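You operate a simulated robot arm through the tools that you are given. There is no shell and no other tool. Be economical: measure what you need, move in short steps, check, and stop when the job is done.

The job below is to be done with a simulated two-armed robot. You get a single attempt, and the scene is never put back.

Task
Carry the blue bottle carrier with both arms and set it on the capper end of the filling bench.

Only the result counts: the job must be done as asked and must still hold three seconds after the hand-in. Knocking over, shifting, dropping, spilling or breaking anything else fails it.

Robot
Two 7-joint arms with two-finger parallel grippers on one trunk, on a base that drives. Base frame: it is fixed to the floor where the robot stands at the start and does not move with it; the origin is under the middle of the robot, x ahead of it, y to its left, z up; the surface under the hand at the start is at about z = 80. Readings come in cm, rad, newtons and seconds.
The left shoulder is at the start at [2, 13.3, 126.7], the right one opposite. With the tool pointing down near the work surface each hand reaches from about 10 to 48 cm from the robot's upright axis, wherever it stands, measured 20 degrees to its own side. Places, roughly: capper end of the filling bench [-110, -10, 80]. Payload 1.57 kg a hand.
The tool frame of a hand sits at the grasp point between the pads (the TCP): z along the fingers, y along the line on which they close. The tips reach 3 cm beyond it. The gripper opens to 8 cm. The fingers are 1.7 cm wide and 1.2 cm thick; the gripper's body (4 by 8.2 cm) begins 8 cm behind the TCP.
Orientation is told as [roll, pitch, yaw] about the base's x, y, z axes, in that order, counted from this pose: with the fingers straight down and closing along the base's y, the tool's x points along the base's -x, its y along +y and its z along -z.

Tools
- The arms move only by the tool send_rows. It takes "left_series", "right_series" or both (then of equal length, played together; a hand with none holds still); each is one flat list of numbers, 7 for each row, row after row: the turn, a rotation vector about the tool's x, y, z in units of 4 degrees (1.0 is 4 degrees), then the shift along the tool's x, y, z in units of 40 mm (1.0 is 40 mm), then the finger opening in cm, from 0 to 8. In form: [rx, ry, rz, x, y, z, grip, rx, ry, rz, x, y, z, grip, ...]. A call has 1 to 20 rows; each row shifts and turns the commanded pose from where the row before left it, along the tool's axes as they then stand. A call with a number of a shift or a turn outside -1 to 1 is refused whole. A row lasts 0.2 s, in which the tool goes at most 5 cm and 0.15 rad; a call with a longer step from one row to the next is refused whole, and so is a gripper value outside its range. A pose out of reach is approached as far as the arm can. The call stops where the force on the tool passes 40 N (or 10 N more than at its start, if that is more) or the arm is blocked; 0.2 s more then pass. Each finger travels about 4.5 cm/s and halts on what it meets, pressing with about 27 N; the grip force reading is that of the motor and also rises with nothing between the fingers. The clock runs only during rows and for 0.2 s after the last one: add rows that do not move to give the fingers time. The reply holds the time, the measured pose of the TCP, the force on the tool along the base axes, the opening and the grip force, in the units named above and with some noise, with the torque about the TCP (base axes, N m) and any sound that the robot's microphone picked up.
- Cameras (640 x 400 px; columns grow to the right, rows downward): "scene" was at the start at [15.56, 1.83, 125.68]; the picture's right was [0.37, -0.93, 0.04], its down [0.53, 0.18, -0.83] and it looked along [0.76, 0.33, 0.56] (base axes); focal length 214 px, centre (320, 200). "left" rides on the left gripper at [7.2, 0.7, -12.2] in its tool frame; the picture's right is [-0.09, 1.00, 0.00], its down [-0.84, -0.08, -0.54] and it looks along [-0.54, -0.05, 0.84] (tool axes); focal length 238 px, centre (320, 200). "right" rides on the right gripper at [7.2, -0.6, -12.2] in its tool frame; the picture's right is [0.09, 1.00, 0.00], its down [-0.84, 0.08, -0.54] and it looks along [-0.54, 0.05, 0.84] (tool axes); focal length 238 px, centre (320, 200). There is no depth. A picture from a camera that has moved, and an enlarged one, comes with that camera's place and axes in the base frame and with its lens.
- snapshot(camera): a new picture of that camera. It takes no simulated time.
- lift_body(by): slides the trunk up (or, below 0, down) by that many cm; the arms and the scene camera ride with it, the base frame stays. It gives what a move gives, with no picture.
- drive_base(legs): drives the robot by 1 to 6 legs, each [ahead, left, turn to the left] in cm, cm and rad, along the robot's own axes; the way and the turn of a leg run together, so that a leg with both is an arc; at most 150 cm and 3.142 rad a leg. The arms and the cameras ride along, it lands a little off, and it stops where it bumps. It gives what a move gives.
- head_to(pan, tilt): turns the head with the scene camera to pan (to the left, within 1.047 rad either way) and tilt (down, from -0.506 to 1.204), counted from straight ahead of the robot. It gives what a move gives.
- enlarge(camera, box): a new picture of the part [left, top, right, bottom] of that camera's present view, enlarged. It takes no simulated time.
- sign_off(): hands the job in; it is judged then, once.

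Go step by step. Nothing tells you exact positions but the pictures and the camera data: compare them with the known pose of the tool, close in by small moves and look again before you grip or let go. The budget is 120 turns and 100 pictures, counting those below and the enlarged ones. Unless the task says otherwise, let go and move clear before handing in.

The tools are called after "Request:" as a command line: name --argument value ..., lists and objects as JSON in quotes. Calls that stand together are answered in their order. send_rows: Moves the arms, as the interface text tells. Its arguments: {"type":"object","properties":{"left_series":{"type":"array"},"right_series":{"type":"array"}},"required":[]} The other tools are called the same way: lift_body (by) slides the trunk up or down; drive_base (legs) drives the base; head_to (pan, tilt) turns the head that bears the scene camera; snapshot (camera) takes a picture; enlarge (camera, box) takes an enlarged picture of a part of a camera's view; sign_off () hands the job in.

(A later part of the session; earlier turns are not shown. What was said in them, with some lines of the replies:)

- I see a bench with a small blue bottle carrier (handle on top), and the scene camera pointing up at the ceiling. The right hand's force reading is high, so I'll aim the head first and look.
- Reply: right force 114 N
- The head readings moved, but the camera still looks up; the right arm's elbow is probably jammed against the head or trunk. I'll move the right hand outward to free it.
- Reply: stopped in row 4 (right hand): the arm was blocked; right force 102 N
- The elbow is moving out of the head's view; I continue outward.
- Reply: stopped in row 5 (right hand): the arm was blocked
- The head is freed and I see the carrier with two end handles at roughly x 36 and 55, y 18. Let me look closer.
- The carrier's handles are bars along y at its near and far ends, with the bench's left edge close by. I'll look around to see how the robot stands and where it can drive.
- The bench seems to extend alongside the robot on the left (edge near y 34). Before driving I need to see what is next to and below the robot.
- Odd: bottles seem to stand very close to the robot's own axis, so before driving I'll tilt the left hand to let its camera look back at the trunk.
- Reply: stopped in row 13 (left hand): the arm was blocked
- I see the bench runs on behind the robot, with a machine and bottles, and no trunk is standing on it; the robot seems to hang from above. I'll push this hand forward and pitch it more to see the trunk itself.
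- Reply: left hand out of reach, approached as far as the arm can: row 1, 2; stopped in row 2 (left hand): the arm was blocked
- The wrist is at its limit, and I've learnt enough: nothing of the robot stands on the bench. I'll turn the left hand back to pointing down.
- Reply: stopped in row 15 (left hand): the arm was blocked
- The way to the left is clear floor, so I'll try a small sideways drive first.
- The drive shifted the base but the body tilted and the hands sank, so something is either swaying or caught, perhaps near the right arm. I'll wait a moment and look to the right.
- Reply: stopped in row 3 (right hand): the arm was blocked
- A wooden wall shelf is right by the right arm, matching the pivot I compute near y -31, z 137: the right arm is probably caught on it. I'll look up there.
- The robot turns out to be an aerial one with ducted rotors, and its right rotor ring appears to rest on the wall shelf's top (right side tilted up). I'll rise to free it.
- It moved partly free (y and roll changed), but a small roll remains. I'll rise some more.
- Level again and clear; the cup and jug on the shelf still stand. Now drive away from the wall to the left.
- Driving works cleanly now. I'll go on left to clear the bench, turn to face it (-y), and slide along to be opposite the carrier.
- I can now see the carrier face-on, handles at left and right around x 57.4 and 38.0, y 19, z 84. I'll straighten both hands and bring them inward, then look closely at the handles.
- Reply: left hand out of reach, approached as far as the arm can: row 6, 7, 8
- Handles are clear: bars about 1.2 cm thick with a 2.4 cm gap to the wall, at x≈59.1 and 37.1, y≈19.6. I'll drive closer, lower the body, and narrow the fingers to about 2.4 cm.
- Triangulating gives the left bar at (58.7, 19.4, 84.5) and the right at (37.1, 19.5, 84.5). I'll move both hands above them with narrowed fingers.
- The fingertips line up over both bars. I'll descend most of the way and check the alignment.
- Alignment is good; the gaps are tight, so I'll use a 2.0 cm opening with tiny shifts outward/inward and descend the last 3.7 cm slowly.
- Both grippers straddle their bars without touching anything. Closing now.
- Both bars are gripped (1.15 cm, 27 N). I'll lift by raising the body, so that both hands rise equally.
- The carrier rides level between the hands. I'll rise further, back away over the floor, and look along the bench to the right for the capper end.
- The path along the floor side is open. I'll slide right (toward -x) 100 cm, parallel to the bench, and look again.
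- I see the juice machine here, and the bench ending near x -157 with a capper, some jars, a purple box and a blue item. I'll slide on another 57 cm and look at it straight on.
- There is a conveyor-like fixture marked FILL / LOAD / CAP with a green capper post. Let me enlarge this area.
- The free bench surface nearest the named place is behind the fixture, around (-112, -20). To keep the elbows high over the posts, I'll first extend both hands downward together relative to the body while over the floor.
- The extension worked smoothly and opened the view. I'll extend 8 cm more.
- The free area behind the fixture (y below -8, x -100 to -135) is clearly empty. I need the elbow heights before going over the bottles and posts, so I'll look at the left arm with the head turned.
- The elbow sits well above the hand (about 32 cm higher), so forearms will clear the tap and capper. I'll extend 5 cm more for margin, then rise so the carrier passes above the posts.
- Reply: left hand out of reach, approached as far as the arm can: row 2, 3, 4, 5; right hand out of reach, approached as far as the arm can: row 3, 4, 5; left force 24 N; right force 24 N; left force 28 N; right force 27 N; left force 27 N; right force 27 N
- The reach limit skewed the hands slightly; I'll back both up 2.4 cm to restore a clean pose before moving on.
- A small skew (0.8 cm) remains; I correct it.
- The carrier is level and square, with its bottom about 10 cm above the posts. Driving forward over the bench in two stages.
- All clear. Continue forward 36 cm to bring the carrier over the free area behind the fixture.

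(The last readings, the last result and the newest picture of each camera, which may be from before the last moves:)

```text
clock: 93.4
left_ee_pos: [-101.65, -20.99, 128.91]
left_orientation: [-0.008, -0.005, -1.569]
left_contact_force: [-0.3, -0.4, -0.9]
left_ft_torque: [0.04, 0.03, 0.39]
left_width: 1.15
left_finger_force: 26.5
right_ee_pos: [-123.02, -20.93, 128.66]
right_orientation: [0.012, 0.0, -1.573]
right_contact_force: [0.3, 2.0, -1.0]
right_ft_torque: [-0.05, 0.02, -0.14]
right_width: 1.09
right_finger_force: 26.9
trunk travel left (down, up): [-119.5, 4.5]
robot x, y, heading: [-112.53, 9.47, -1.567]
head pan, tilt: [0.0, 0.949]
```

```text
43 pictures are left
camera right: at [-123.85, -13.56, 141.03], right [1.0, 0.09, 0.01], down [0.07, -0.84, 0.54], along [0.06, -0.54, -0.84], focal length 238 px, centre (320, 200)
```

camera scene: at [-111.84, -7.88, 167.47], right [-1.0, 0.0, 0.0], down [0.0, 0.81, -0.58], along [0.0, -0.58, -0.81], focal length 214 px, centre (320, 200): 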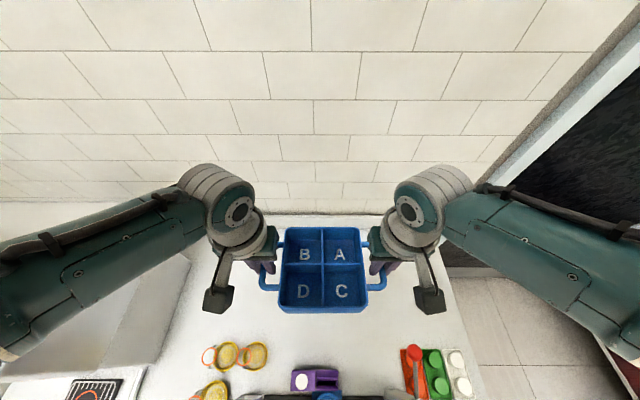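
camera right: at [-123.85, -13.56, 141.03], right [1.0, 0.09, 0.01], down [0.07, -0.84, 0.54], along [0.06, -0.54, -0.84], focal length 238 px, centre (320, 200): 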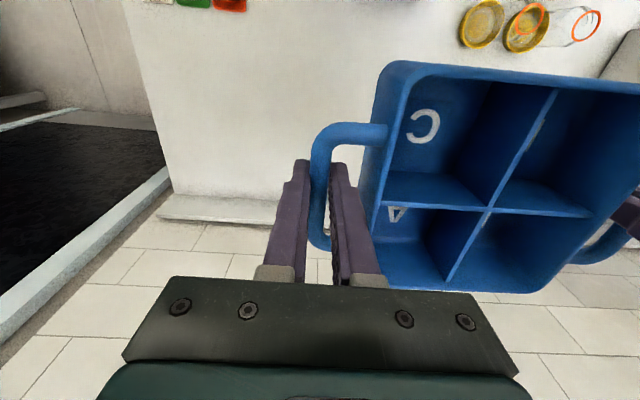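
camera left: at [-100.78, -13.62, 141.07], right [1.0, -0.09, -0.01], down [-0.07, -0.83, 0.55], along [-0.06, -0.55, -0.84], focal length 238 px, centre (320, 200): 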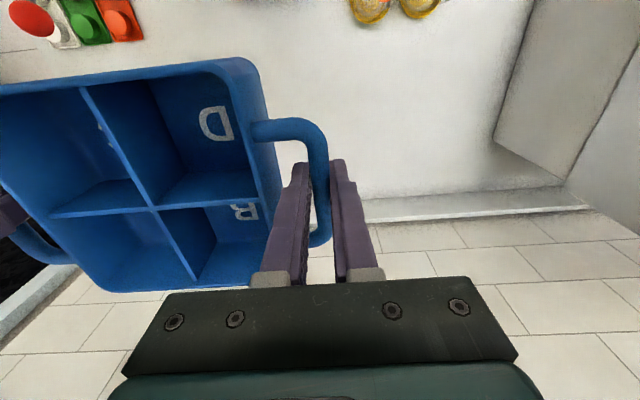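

The spot below is empty; bottles, label box and cap trays lie outside. I'll go 4 cm further back and 1 cm right for elbow clearance from the capper lever, then start descending.

Request:
drive_base --legs '[[4, -1, 0]]'

Request:
lift_body --by -22

Request:
head_to --pan -0.6 --tilt 1.2

Request:
snapshot --camera "scene"

Request:
head_to --pan 0.6 --tilt 1.2

Request:
snapshot --camera "scene"

```text
clock: 94.3
left_ee_pos: [-102.54, -24.94, 128.68]
left_orientation: [-0.008, -0.008, -1.569]
left_contact_force: [-1.3, -1.7, 0.4]
left_ft_torque: [-0.04, 0.01, 0.39]
left_width: 1.12
left_finger_force: 26.7
right_ee_pos: [-123.96, -24.82, 128.83]
right_orientation: [0.011, 0.001, -1.571]
right_contact_force: [1.1, 2.2, -1.0]
right_ft_torque: [0.03, -0.01, -0.1]
right_width: 1.11
right_finger_force: 26.6
trunk travel left (down, up): [-119.5, 4.5]
robot x, y, heading: [-113.42, 5.37, -1.566]
head pan, tilt: [0.0, 0.949]
```

```text
clock: 96.6
left_ee_pos: [-102.48, -24.86, 106.78]
left_orientation: [-0.008, -0.006, -1.568]
left_contact_force: [-0.8, -1.2, -0.3]
left_ft_torque: [-0.03, -0.02, 0.41]
left_width: 1.14
left_finger_force: 27.3
right_ee_pos: [-124.03, -24.86, 106.78]
right_orientation: [0.011, 0.0, -1.574]
right_contact_force: [0.6, 1.0, -1.3]
right_ft_torque: [0.08, 0.0, -0.14]
right_width: 1.11
right_finger_force: 26.2
trunk travel left (down, up): [-97.5, 26.5]
robot x, y, heading: [-112.61, 5.02, -1.561]
head pan, tilt: [0.0, 0.949]
```

```text
clock: 97.6
left_ee_pos: [-102.63, -24.84, 106.89]
left_orientation: [-0.008, -0.006, -1.568]
left_contact_force: [0.0, -2.3, -0.2]
left_ft_torque: [0.03, -0.02, 0.38]
left_width: 1.13
left_finger_force: 27.1
right_ee_pos: [-123.92, -24.84, 106.74]
right_orientation: [0.01, 0.0, -1.573]
right_contact_force: [0.5, 1.5, -0.8]
right_ft_torque: [0.04, -0.02, -0.12]
right_width: 1.11
right_finger_force: 26.4
trunk travel left (down, up): [-97.5, 26.5]
robot x, y, heading: [-112.94, 5.18, -1.562]
head pan, tilt: [-0.6, 1.201]
```

```text
42 pictures are left
camera scene: at [-115.99, -9.19, 143.85], right [-0.83, 0.56, 0.0], down [0.52, 0.77, -0.36], along [-0.2, -0.3, -0.93], focal length 214 px, centre (320, 200)
```

scene: 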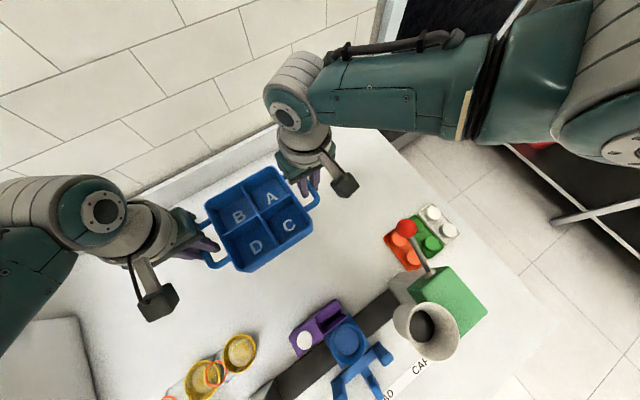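

```text
clock: 99.0
left_ee_pos: [-102.62, -24.88, 106.79]
left_orientation: [-0.008, -0.007, -1.567]
left_contact_force: [0.1, -0.4, 0.5]
left_ft_torque: [0.0, -0.03, 0.34]
left_width: 1.15
left_finger_force: 27.0
right_ee_pos: [-123.91, -24.81, 106.7]
right_orientation: [0.011, -0.002, -1.573]
right_contact_force: [0.0, 1.2, -0.9]
right_ft_torque: [0.01, 0.0, -0.14]
right_width: 1.13
right_finger_force: 27.1
trunk travel left (down, up): [-97.5, 26.5]
robot x, y, heading: [-113.24, 5.47, -1.565]
head pan, tilt: [0.6, 1.201]
```

```text
41 pictures are left
camera scene: at [-109.68, -9.16, 143.85], right [-0.82, -0.57, 0.0], down [-0.53, 0.77, -0.36], along [0.21, -0.3, -0.93], focal length 214 px, centre (320, 200)
```

scene: 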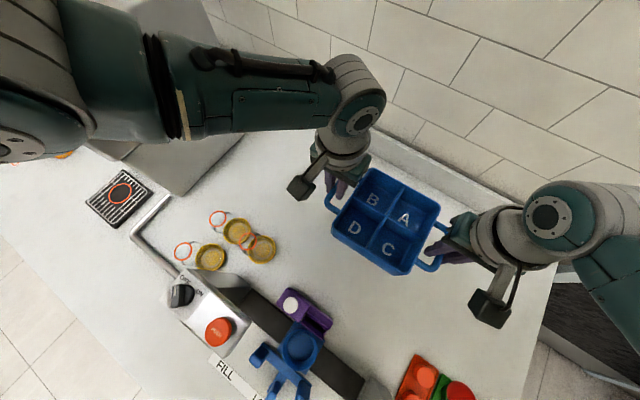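

Clear around, but the right elbow would come within about 3 cm of the capper lever, so I'll shift 3 cm more toward the wall and descend further in steps.

Request:
drive_base --legs '[[3, 0, 0]]'

Request:
lift_body --by -12

Request:
head_to --pan -0.9 --tilt 1.2

Request:
snapshot --camera "scene"

Request:
head_to --pan 0.6 --tilt 1.2

Request:
snapshot --camera "scene"

```text
clock: 99.8
left_ee_pos: [-102.53, -27.93, 106.92]
left_orientation: [-0.009, -0.008, -1.568]
left_contact_force: [-0.4, -1.6, -1.3]
left_ft_torque: [0.02, 0.01, 0.38]
left_width: 1.17
left_finger_force: 26.7
right_ee_pos: [-123.98, -27.82, 106.78]
right_orientation: [0.01, 0.001, -1.571]
right_contact_force: [0.7, 0.6, -1.1]
right_ft_torque: [0.02, 0.01, -0.17]
right_width: 1.11
right_finger_force: 26.9
trunk travel left (down, up): [-97.5, 26.5]
robot x, y, heading: [-112.69, 2.0, -1.562]
head pan, tilt: [0.6, 1.201]
```

```text
clock: 101.3
left_ee_pos: [-102.61, -28.05, 94.77]
left_orientation: [-0.009, -0.008, -1.568]
left_contact_force: [-0.1, -1.8, -1.6]
left_ft_torque: [-0.03, 0.04, 0.37]
left_width: 1.14
left_finger_force: 27.1
right_ee_pos: [-124.01, -27.77, 94.8]
right_orientation: [0.01, 0.001, -1.572]
right_contact_force: [0.1, 1.2, -1.1]
right_ft_torque: [0.05, 0.02, -0.16]
right_width: 1.11
right_finger_force: 27.4
trunk travel left (down, up): [-85.5, 38.5]
robot x, y, heading: [-113.08, 2.16, -1.566]
head pan, tilt: [0.6, 1.201]
```

```text
clock: 102.9
left_ee_pos: [-102.5, -27.75, 94.97]
left_orientation: [-0.008, -0.005, -1.569]
left_contact_force: [-0.6, -1.1, -0.1]
left_ft_torque: [0.01, -0.01, 0.38]
left_width: 1.15
left_finger_force: 27.3
right_ee_pos: [-124.09, -27.88, 94.72]
right_orientation: [0.012, 0.0, -1.573]
right_contact_force: [0.3, 1.1, -0.9]
right_ft_torque: [0.0, 0.05, -0.13]
right_width: 1.13
right_finger_force: 26.5
trunk travel left (down, up): [-85.5, 38.5]
robot x, y, heading: [-113.0, 1.89, -1.566]
head pan, tilt: [-0.901, 1.201]
```

```text
40 pictures are left
camera scene: at [-117.2, -11.07, 131.85], right [-0.63, 0.78, 0.0], down [0.73, 0.58, -0.36], along [-0.28, -0.23, -0.93], focal length 214 px, centre (320, 200)
```

scene: 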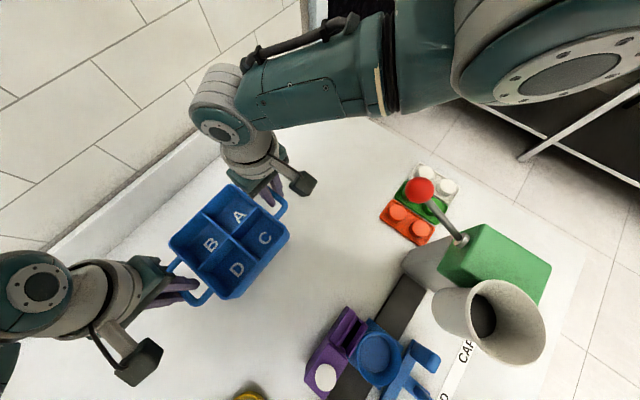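

```text
clock: 104.5
left_ee_pos: [-102.6, -27.83, 94.84]
left_orientation: [-0.01, -0.007, -1.57]
left_contact_force: [-0.9, -0.9, -1.2]
left_ft_torque: [-0.01, -0.01, 0.39]
left_width: 1.14
left_finger_force: 27.0
right_ee_pos: [-123.99, -27.92, 94.81]
right_orientation: [0.009, 0.0, -1.572]
right_contact_force: [0.2, 1.0, -0.6]
right_ft_torque: [-0.01, 0.02, -0.14]
right_width: 1.12
right_finger_force: 27.4
trunk travel left (down, up): [-85.5, 38.5]
robot x, y, heading: [-112.94, 2.32, -1.565]
head pan, tilt: [0.6, 1.201]
```

```text
39 pictures are left
camera scene: at [-109.66, -12.17, 131.85], right [-0.82, -0.57, 0.0], down [-0.53, 0.77, -0.36], along [0.21, -0.3, -0.93], focal length 214 px, centre (320, 200)
```

scene: 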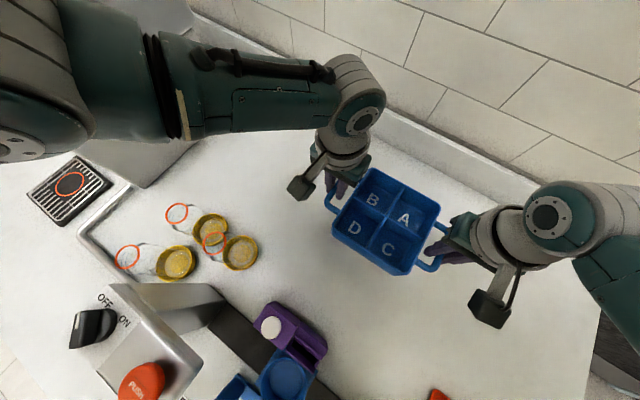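

The capper lever's ball is actually near (-133, -8, 107), closer than thought. I'll take one more view to triangulate the right elbow before lowering.

Request:
head_to --pan -0.6 --tilt 0.9

Request:
snapshot --camera "scene"

Request:
head_to --pan -1.04 --tilt 0.9

Request:
snapshot --camera "scene"

```text
clock: 105.9
left_ee_pos: [-102.59, -27.86, 94.87]
left_orientation: [-0.009, -0.008, -1.569]
left_contact_force: [-1.0, -0.9, -0.9]
left_ft_torque: [-0.01, 0.0, 0.37]
left_width: 1.16
left_finger_force: 27.2
right_ee_pos: [-123.99, -27.82, 94.8]
right_orientation: [0.012, -0.001, -1.572]
right_contact_force: [0.5, 0.7, -1.4]
right_ft_torque: [0.07, -0.01, -0.13]
right_width: 1.11
right_finger_force: 27.0
trunk travel left (down, up): [-85.5, 38.5]
robot x, y, heading: [-112.69, 2.22, -1.565]
head pan, tilt: [-0.6, 0.901]
```

```text
38 pictures are left
camera scene: at [-117.07, -13.82, 133.83], right [-0.83, 0.56, 0.0], down [0.44, 0.65, -0.62], along [-0.35, -0.51, -0.78], focal length 214 px, centre (320, 200)
```

scene: 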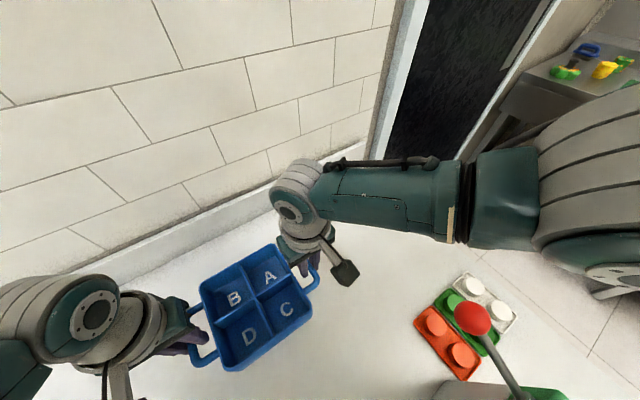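

```text
clock: 106.8
left_ee_pos: [-102.65, -27.86, 94.95]
left_orientation: [-0.008, -0.005, -1.569]
left_contact_force: [-0.2, -0.7, 0.4]
left_ft_torque: [0.0, 0.02, 0.37]
left_width: 1.16
left_finger_force: 26.6
right_ee_pos: [-123.9, -27.95, 94.71]
right_orientation: [0.011, -0.002, -1.572]
right_contact_force: [0.3, 1.6, -1.4]
right_ft_torque: [0.0, -0.05, -0.14]
right_width: 1.13
right_finger_force: 27.2
trunk travel left (down, up): [-85.5, 38.5]
robot x, y, heading: [-112.97, 2.3, -1.565]
head pan, tilt: [-1.04, 0.901]
```

```text
37 pictures are left
camera scene: at [-119.33, -11.43, 133.83], right [-0.51, 0.86, 0.0], down [0.67, 0.4, -0.62], along [-0.53, -0.32, -0.78], focal length 214 px, centre (320, 200)
```

scene: 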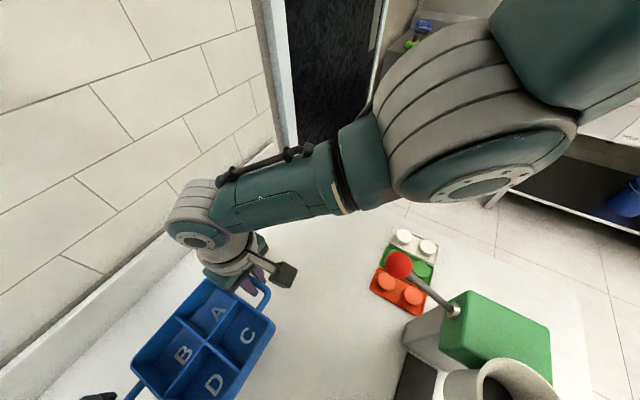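

The lever's ball top (≈108.5) is under the elbow, whose bottom will end near 114, so about 5 cm stays free. I'll lower 8 cm and check.

Request:
lift_body --by -8

Request:
snapshot --camera "scene"

Request:
snapshot --camera "left"

```text
clock: 108.0
left_ee_pos: [-102.56, -27.87, 86.82]
left_orientation: [-0.008, -0.007, -1.569]
left_contact_force: [-0.9, -1.0, -1.3]
left_ft_torque: [0.01, -0.01, 0.4]
left_width: 1.16
left_finger_force: 27.0
right_ee_pos: [-123.97, -27.89, 86.81]
right_orientation: [0.011, -0.002, -1.572]
right_contact_force: [0.4, 1.2, -0.4]
right_ft_torque: [-0.02, 0.05, -0.15]
right_width: 1.14
right_finger_force: 27.1
trunk travel left (down, up): [-77.5, 46.5]
robot x, y, heading: [-113.08, 2.16, -1.561]
head pan, tilt: [-1.04, 0.901]
```

```text
36 pictures are left
camera scene: at [-119.33, -11.42, 125.83], right [-0.51, 0.86, 0.0], down [0.67, 0.4, -0.62], along [-0.53, -0.32, -0.78], focal length 214 px, centre (320, 200)
```

scene: 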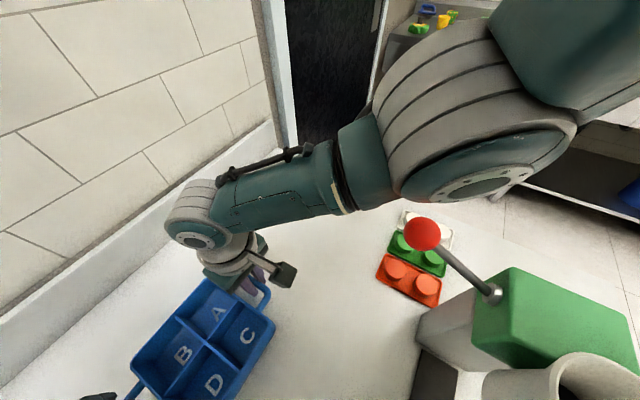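

```text
35 pictures are left
camera left: at [-101.74, -20.58, 99.06], right [1.0, -0.09, -0.01], down [-0.07, -0.83, 0.55], along [-0.06, -0.55, -0.84], focal length 238 px, centre (320, 200)
```

left: 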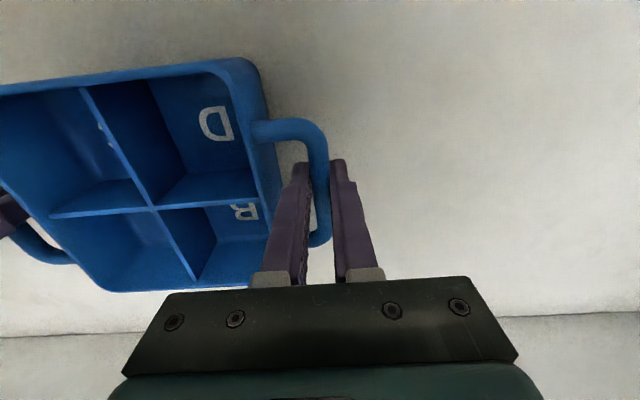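

Still clear of the lever; the carrier is just above the surface (~1.9 cm). Lowering the rest in small steps.

Request:
lift_body --by -1.4

Request:
lift_body --by -0.5

Request:
snapshot --camera "scene"

```text
clock: 108.6
left_ee_pos: [-102.67, -27.85, 85.35]
left_orientation: [-0.008, -0.006, -1.568]
left_contact_force: [-0.6, -0.7, -0.8]
left_ft_torque: [0.0, -0.01, 0.37]
left_width: 1.14
left_finger_force: 27.0
right_ee_pos: [-123.91, -27.87, 85.33]
right_orientation: [0.011, -0.002, -1.572]
right_contact_force: [0.6, 1.1, -0.8]
right_ft_torque: [0.0, 0.01, -0.13]
right_width: 1.12
right_finger_force: 27.2
trunk travel left (down, up): [-76.1, 47.9]
robot x, y, heading: [-112.84, 1.93, -1.565]
head pan, tilt: [-1.04, 0.901]
```

```text
clock: 109.2
left_ee_pos: [-102.6, -27.89, 85.02]
left_orientation: [-0.009, -0.004, -1.569]
left_contact_force: [2.9, 7.9, 27.6]
left_ft_torque: [0.15, -0.01, 0.34]
left_width: 1.13
left_finger_force: 27.4
right_ee_pos: [-123.98, -27.83, 84.92]
right_orientation: [0.01, -0.001, -1.572]
right_contact_force: [-3.3, 4.9, 14.3]
right_ft_torque: [0.08, 0.0, -0.13]
right_width: 1.14
right_finger_force: 26.7
trunk travel left (down, up): [-75.6, 48.4]
robot x, y, heading: [-112.82, 2.16, -1.568]
head pan, tilt: [-1.04, 0.901]
```

```text
34 pictures are left
camera scene: at [-119.32, -11.4, 124.01], right [-0.51, 0.86, 0.0], down [0.67, 0.4, -0.62], along [-0.53, -0.32, -0.78], focal length 214 px, centre (320, 200)
```

scene: 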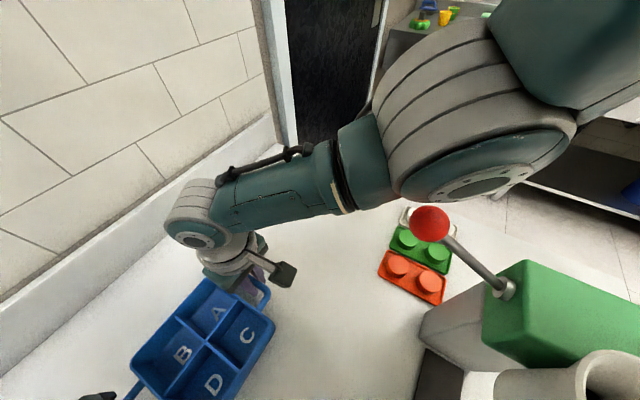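

The carrier has touched down (upward forces on both hands). I'll ease 0.2 cm and open the fingers to just 2 cm so they don't push the walls.

Request:
lift_body --by 0.2

Request:
send_rows --left_series '[0, 0, 0, 0, 0, 0, 1.4, 0, 0, 0, 0, 0, 0, 1.8, 0, 0, 0, 0, 0, 0, 2.0, 0, 0, 0, 0, 0, 0, 2.0]' --right_series '[0, 0, 0, 0, 0, 0, 1.4, 0, 0, 0, 0, 0, 0, 1.8, 0, 0, 0, 0, 0, 0, 2.0, 0, 0, 0, 0, 0, 0, 2.0]'

Request:
enlarge --camera "left" --box '[220, 40, 420, 240]'

Request:
enlarge --camera "right" --box '[220, 40, 420, 240]'

```text
clock: 109.7
left_ee_pos: [-102.61, -27.95, 85.04]
left_orientation: [-0.008, -0.008, -1.57]
left_contact_force: [0.2, -0.5, 2.6]
left_ft_torque: [0.12, 0.06, 0.34]
left_width: 1.14
left_finger_force: 27.3
right_ee_pos: [-123.93, -27.82, 85.06]
right_orientation: [0.01, 0.0, -1.572]
right_contact_force: [0.5, 0.4, -0.8]
right_ft_torque: [-0.12, 0.04, -0.17]
right_width: 1.12
right_finger_force: 26.6
trunk travel left (down, up): [-75.8, 48.2]
robot x, y, heading: [-112.89, 2.26, -1.569]
head pan, tilt: [-1.04, 0.901]
```

```text
clock: 110.7
left_ee_pos: [-102.62, -27.97, 85.26]
left_orientation: [-0.009, -0.008, -1.57]
left_contact_force: [-0.8, 0.4, 1.1]
left_ft_torque: [-0.01, -0.02, 0.02]
left_width: 2.04
left_finger_force: 0.1
right_ee_pos: [-123.99, -27.89, 85.14]
right_orientation: [0.012, 0.0, -1.575]
right_contact_force: [-0.3, 0.4, -0.7]
right_ft_torque: [-0.02, 0.01, 0.01]
right_width: 1.98
right_finger_force: 0.1
trunk travel left (down, up): [-75.8, 48.2]
robot x, y, heading: [-112.87, 2.31, -1.563]
head pan, tilt: [-1.04, 0.901]
```

```text
2.00 times, centred on (320, 140) of left
camera zoom: at [-101.74, -20.59, 97.36], right [1.0, -0.09, -0.01], down [-0.07, -0.83, 0.55], along [-0.06, -0.55, -0.84], focal length 477 px, centre (320, 320)
```

zoom: 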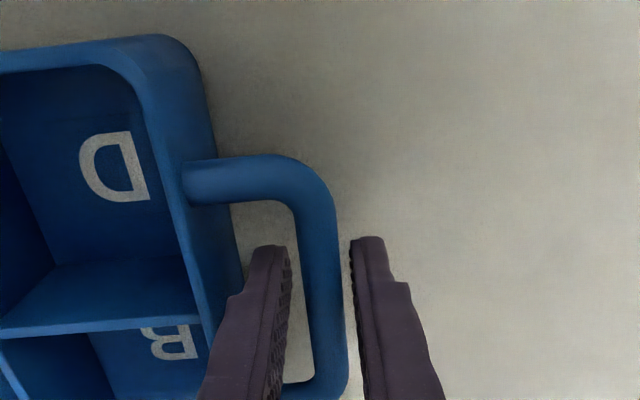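

```text
2.00 times, centred on (320, 140) of right
camera zoom: at [-124.8, -20.53, 97.33], right [1.0, 0.09, 0.01], down [0.07, -0.84, 0.54], along [0.06, -0.54, -0.84], focal length 477 px, centre (320, 320)
```

zoom: 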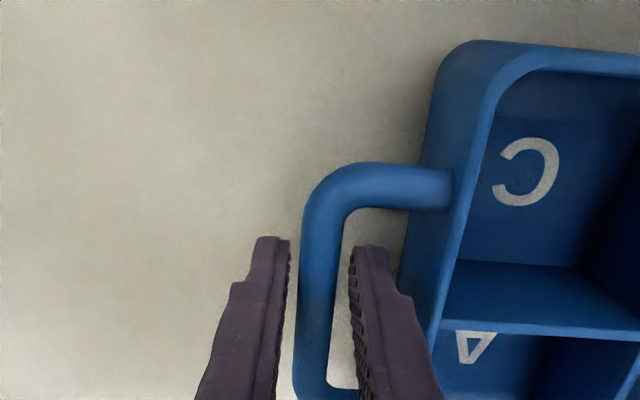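

Both hands are free of the bars. I'll center the left hand slightly and rise straight up.

Request:
send_rows --left_series '[0, 0, 0, 0, 0.04, 0, 2.1, 0, 0, 0, 0, 0, 0, 2.1]'

Request:
lift_body --by 3

Request:
snapshot --camera "left"

Request:
snapshot --camera "right"

```text
clock: 111.3
left_ee_pos: [-102.36, -27.89, 85.2]
left_orientation: [-0.01, -0.005, -1.568]
left_contact_force: [0.1, -0.2, 0.5]
left_ft_torque: [-0.03, 0.01, 0.0]
left_width: 2.12
left_finger_force: 0.0
right_ee_pos: [-123.96, -27.84, 85.12]
right_orientation: [0.012, 0.0, -1.573]
right_contact_force: [0.0, -0.5, 0.2]
right_ft_torque: [0.0, -0.01, 0.03]
right_width: 2.01
right_finger_force: 0.1
trunk travel left (down, up): [-75.8, 48.2]
robot x, y, heading: [-112.61, 2.04, -1.568]
head pan, tilt: [-1.04, 0.901]
```

```text
clock: 112.0
left_ee_pos: [-102.38, -27.88, 88.22]
left_orientation: [-0.009, -0.007, -1.569]
left_contact_force: [0.3, 0.5, 0.1]
left_ft_torque: [0.0, -0.01, 0.03]
left_width: 2.12
left_finger_force: 0.0
right_ee_pos: [-124.01, -27.88, 87.97]
right_orientation: [0.01, -0.001, -1.572]
right_contact_force: [0.3, -0.1, -0.2]
right_ft_torque: [0.0, 0.02, -0.01]
right_width: 2.03
right_finger_force: 0.0
trunk travel left (down, up): [-78.8, 45.2]
robot x, y, heading: [-113.32, 2.45, -1.561]
head pan, tilt: [-1.04, 0.901]
```

```text
31 pictures are left
camera left: at [-101.59, -20.59, 100.37], right [1.0, -0.09, -0.01], down [-0.07, -0.83, 0.55], along [-0.06, -0.55, -0.84], focal length 238 px, centre (320, 200)
```

left: 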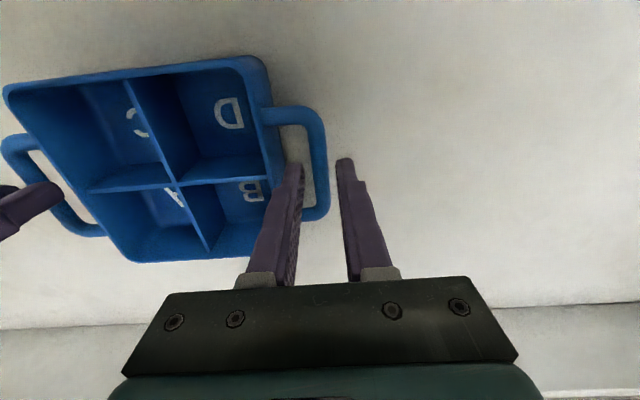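

```text
30 pictures are left
camera right: at [-124.8, -20.53, 100.34], right [1.0, 0.09, 0.01], down [0.07, -0.84, 0.54], along [0.06, -0.54, -0.84], focal length 238 px, centre (320, 200)
```

right: 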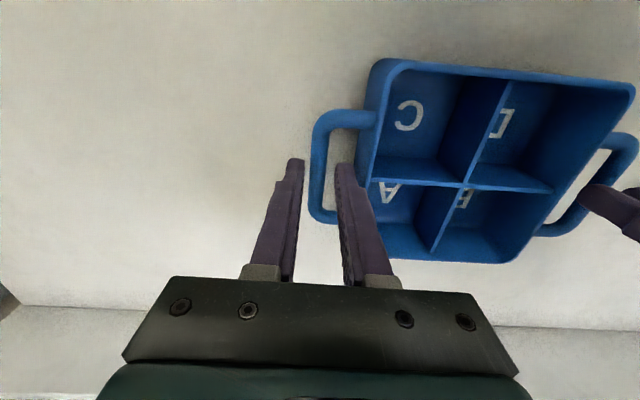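

The carrier stays on the bench as the hands rise. I'll lift well clear and take a last look over the area.

Request:
lift_body --by 35

Request:
head_to --pan 0 --tilt 1.1

Request:
snapshot --camera "scene"

```text
clock: 115.4
left_ee_pos: [-102.4, -27.92, 123.11]
left_orientation: [-0.009, -0.007, -1.569]
left_contact_force: [0.0, 0.1, -0.1]
left_ft_torque: [-0.02, -0.04, -0.03]
left_width: 2.11
left_finger_force: 0.1
right_ee_pos: [-123.92, -27.88, 122.97]
right_orientation: [0.01, 0.0, -1.573]
right_contact_force: [-0.7, 0.5, 0.1]
right_ft_torque: [0.0, 0.05, 0.02]
right_width: 1.98
right_finger_force: 0.0
trunk travel left (down, up): [-113.8, 10.2]
robot x, y, heading: [-112.74, 2.22, -1.565]
head pan, tilt: [-1.04, 0.901]
```

```text
clock: 116.7
left_ee_pos: [-102.34, -27.96, 123.17]
left_orientation: [-0.01, -0.006, -1.57]
left_contact_force: [-0.9, 0.3, 0.1]
left_ft_torque: [0.0, 0.0, -0.01]
left_width: 2.08
left_finger_force: 0.1
right_ee_pos: [-124.01, -27.82, 123.13]
right_orientation: [0.012, 0.0, -1.574]
right_contact_force: [1.1, 0.1, 0.4]
right_ft_torque: [-0.02, 0.0, 0.03]
right_width: 2.01
right_finger_force: 0.1
trunk travel left (down, up): [-113.8, 10.2]
robot x, y, heading: [-112.71, 2.17, -1.566]
head pan, tilt: [0.0, 1.1]
```

```text
29 pictures are left
camera scene: at [-112.81, -13.89, 160.75], right [-1.0, 0.0, 0.0], down [0.0, 0.89, -0.45], along [0.0, -0.45, -0.89], focal length 214 px, centre (320, 200)
```

scene: 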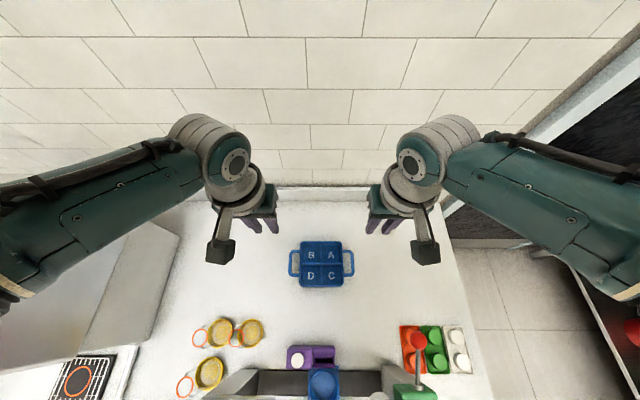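

The carrier stands flat and square on the capper end, about (-113, -28), with nothing around it disturbed and both hands well clear. Handing in.

Request:
sign_off

```text
The job is handed in.
```

The blue bottle carrier is standing on the capper end of the filling bench, at about (-113, -28). I carried it there with both arms, then released it and moved the hands well clear. In the last picture nothing around it looked disturbed.

At the start the robot was caught on the wall shelf, probably by its right rotor ring. I freed it by raising the body, and the cup and jug on the shelf were still standing.
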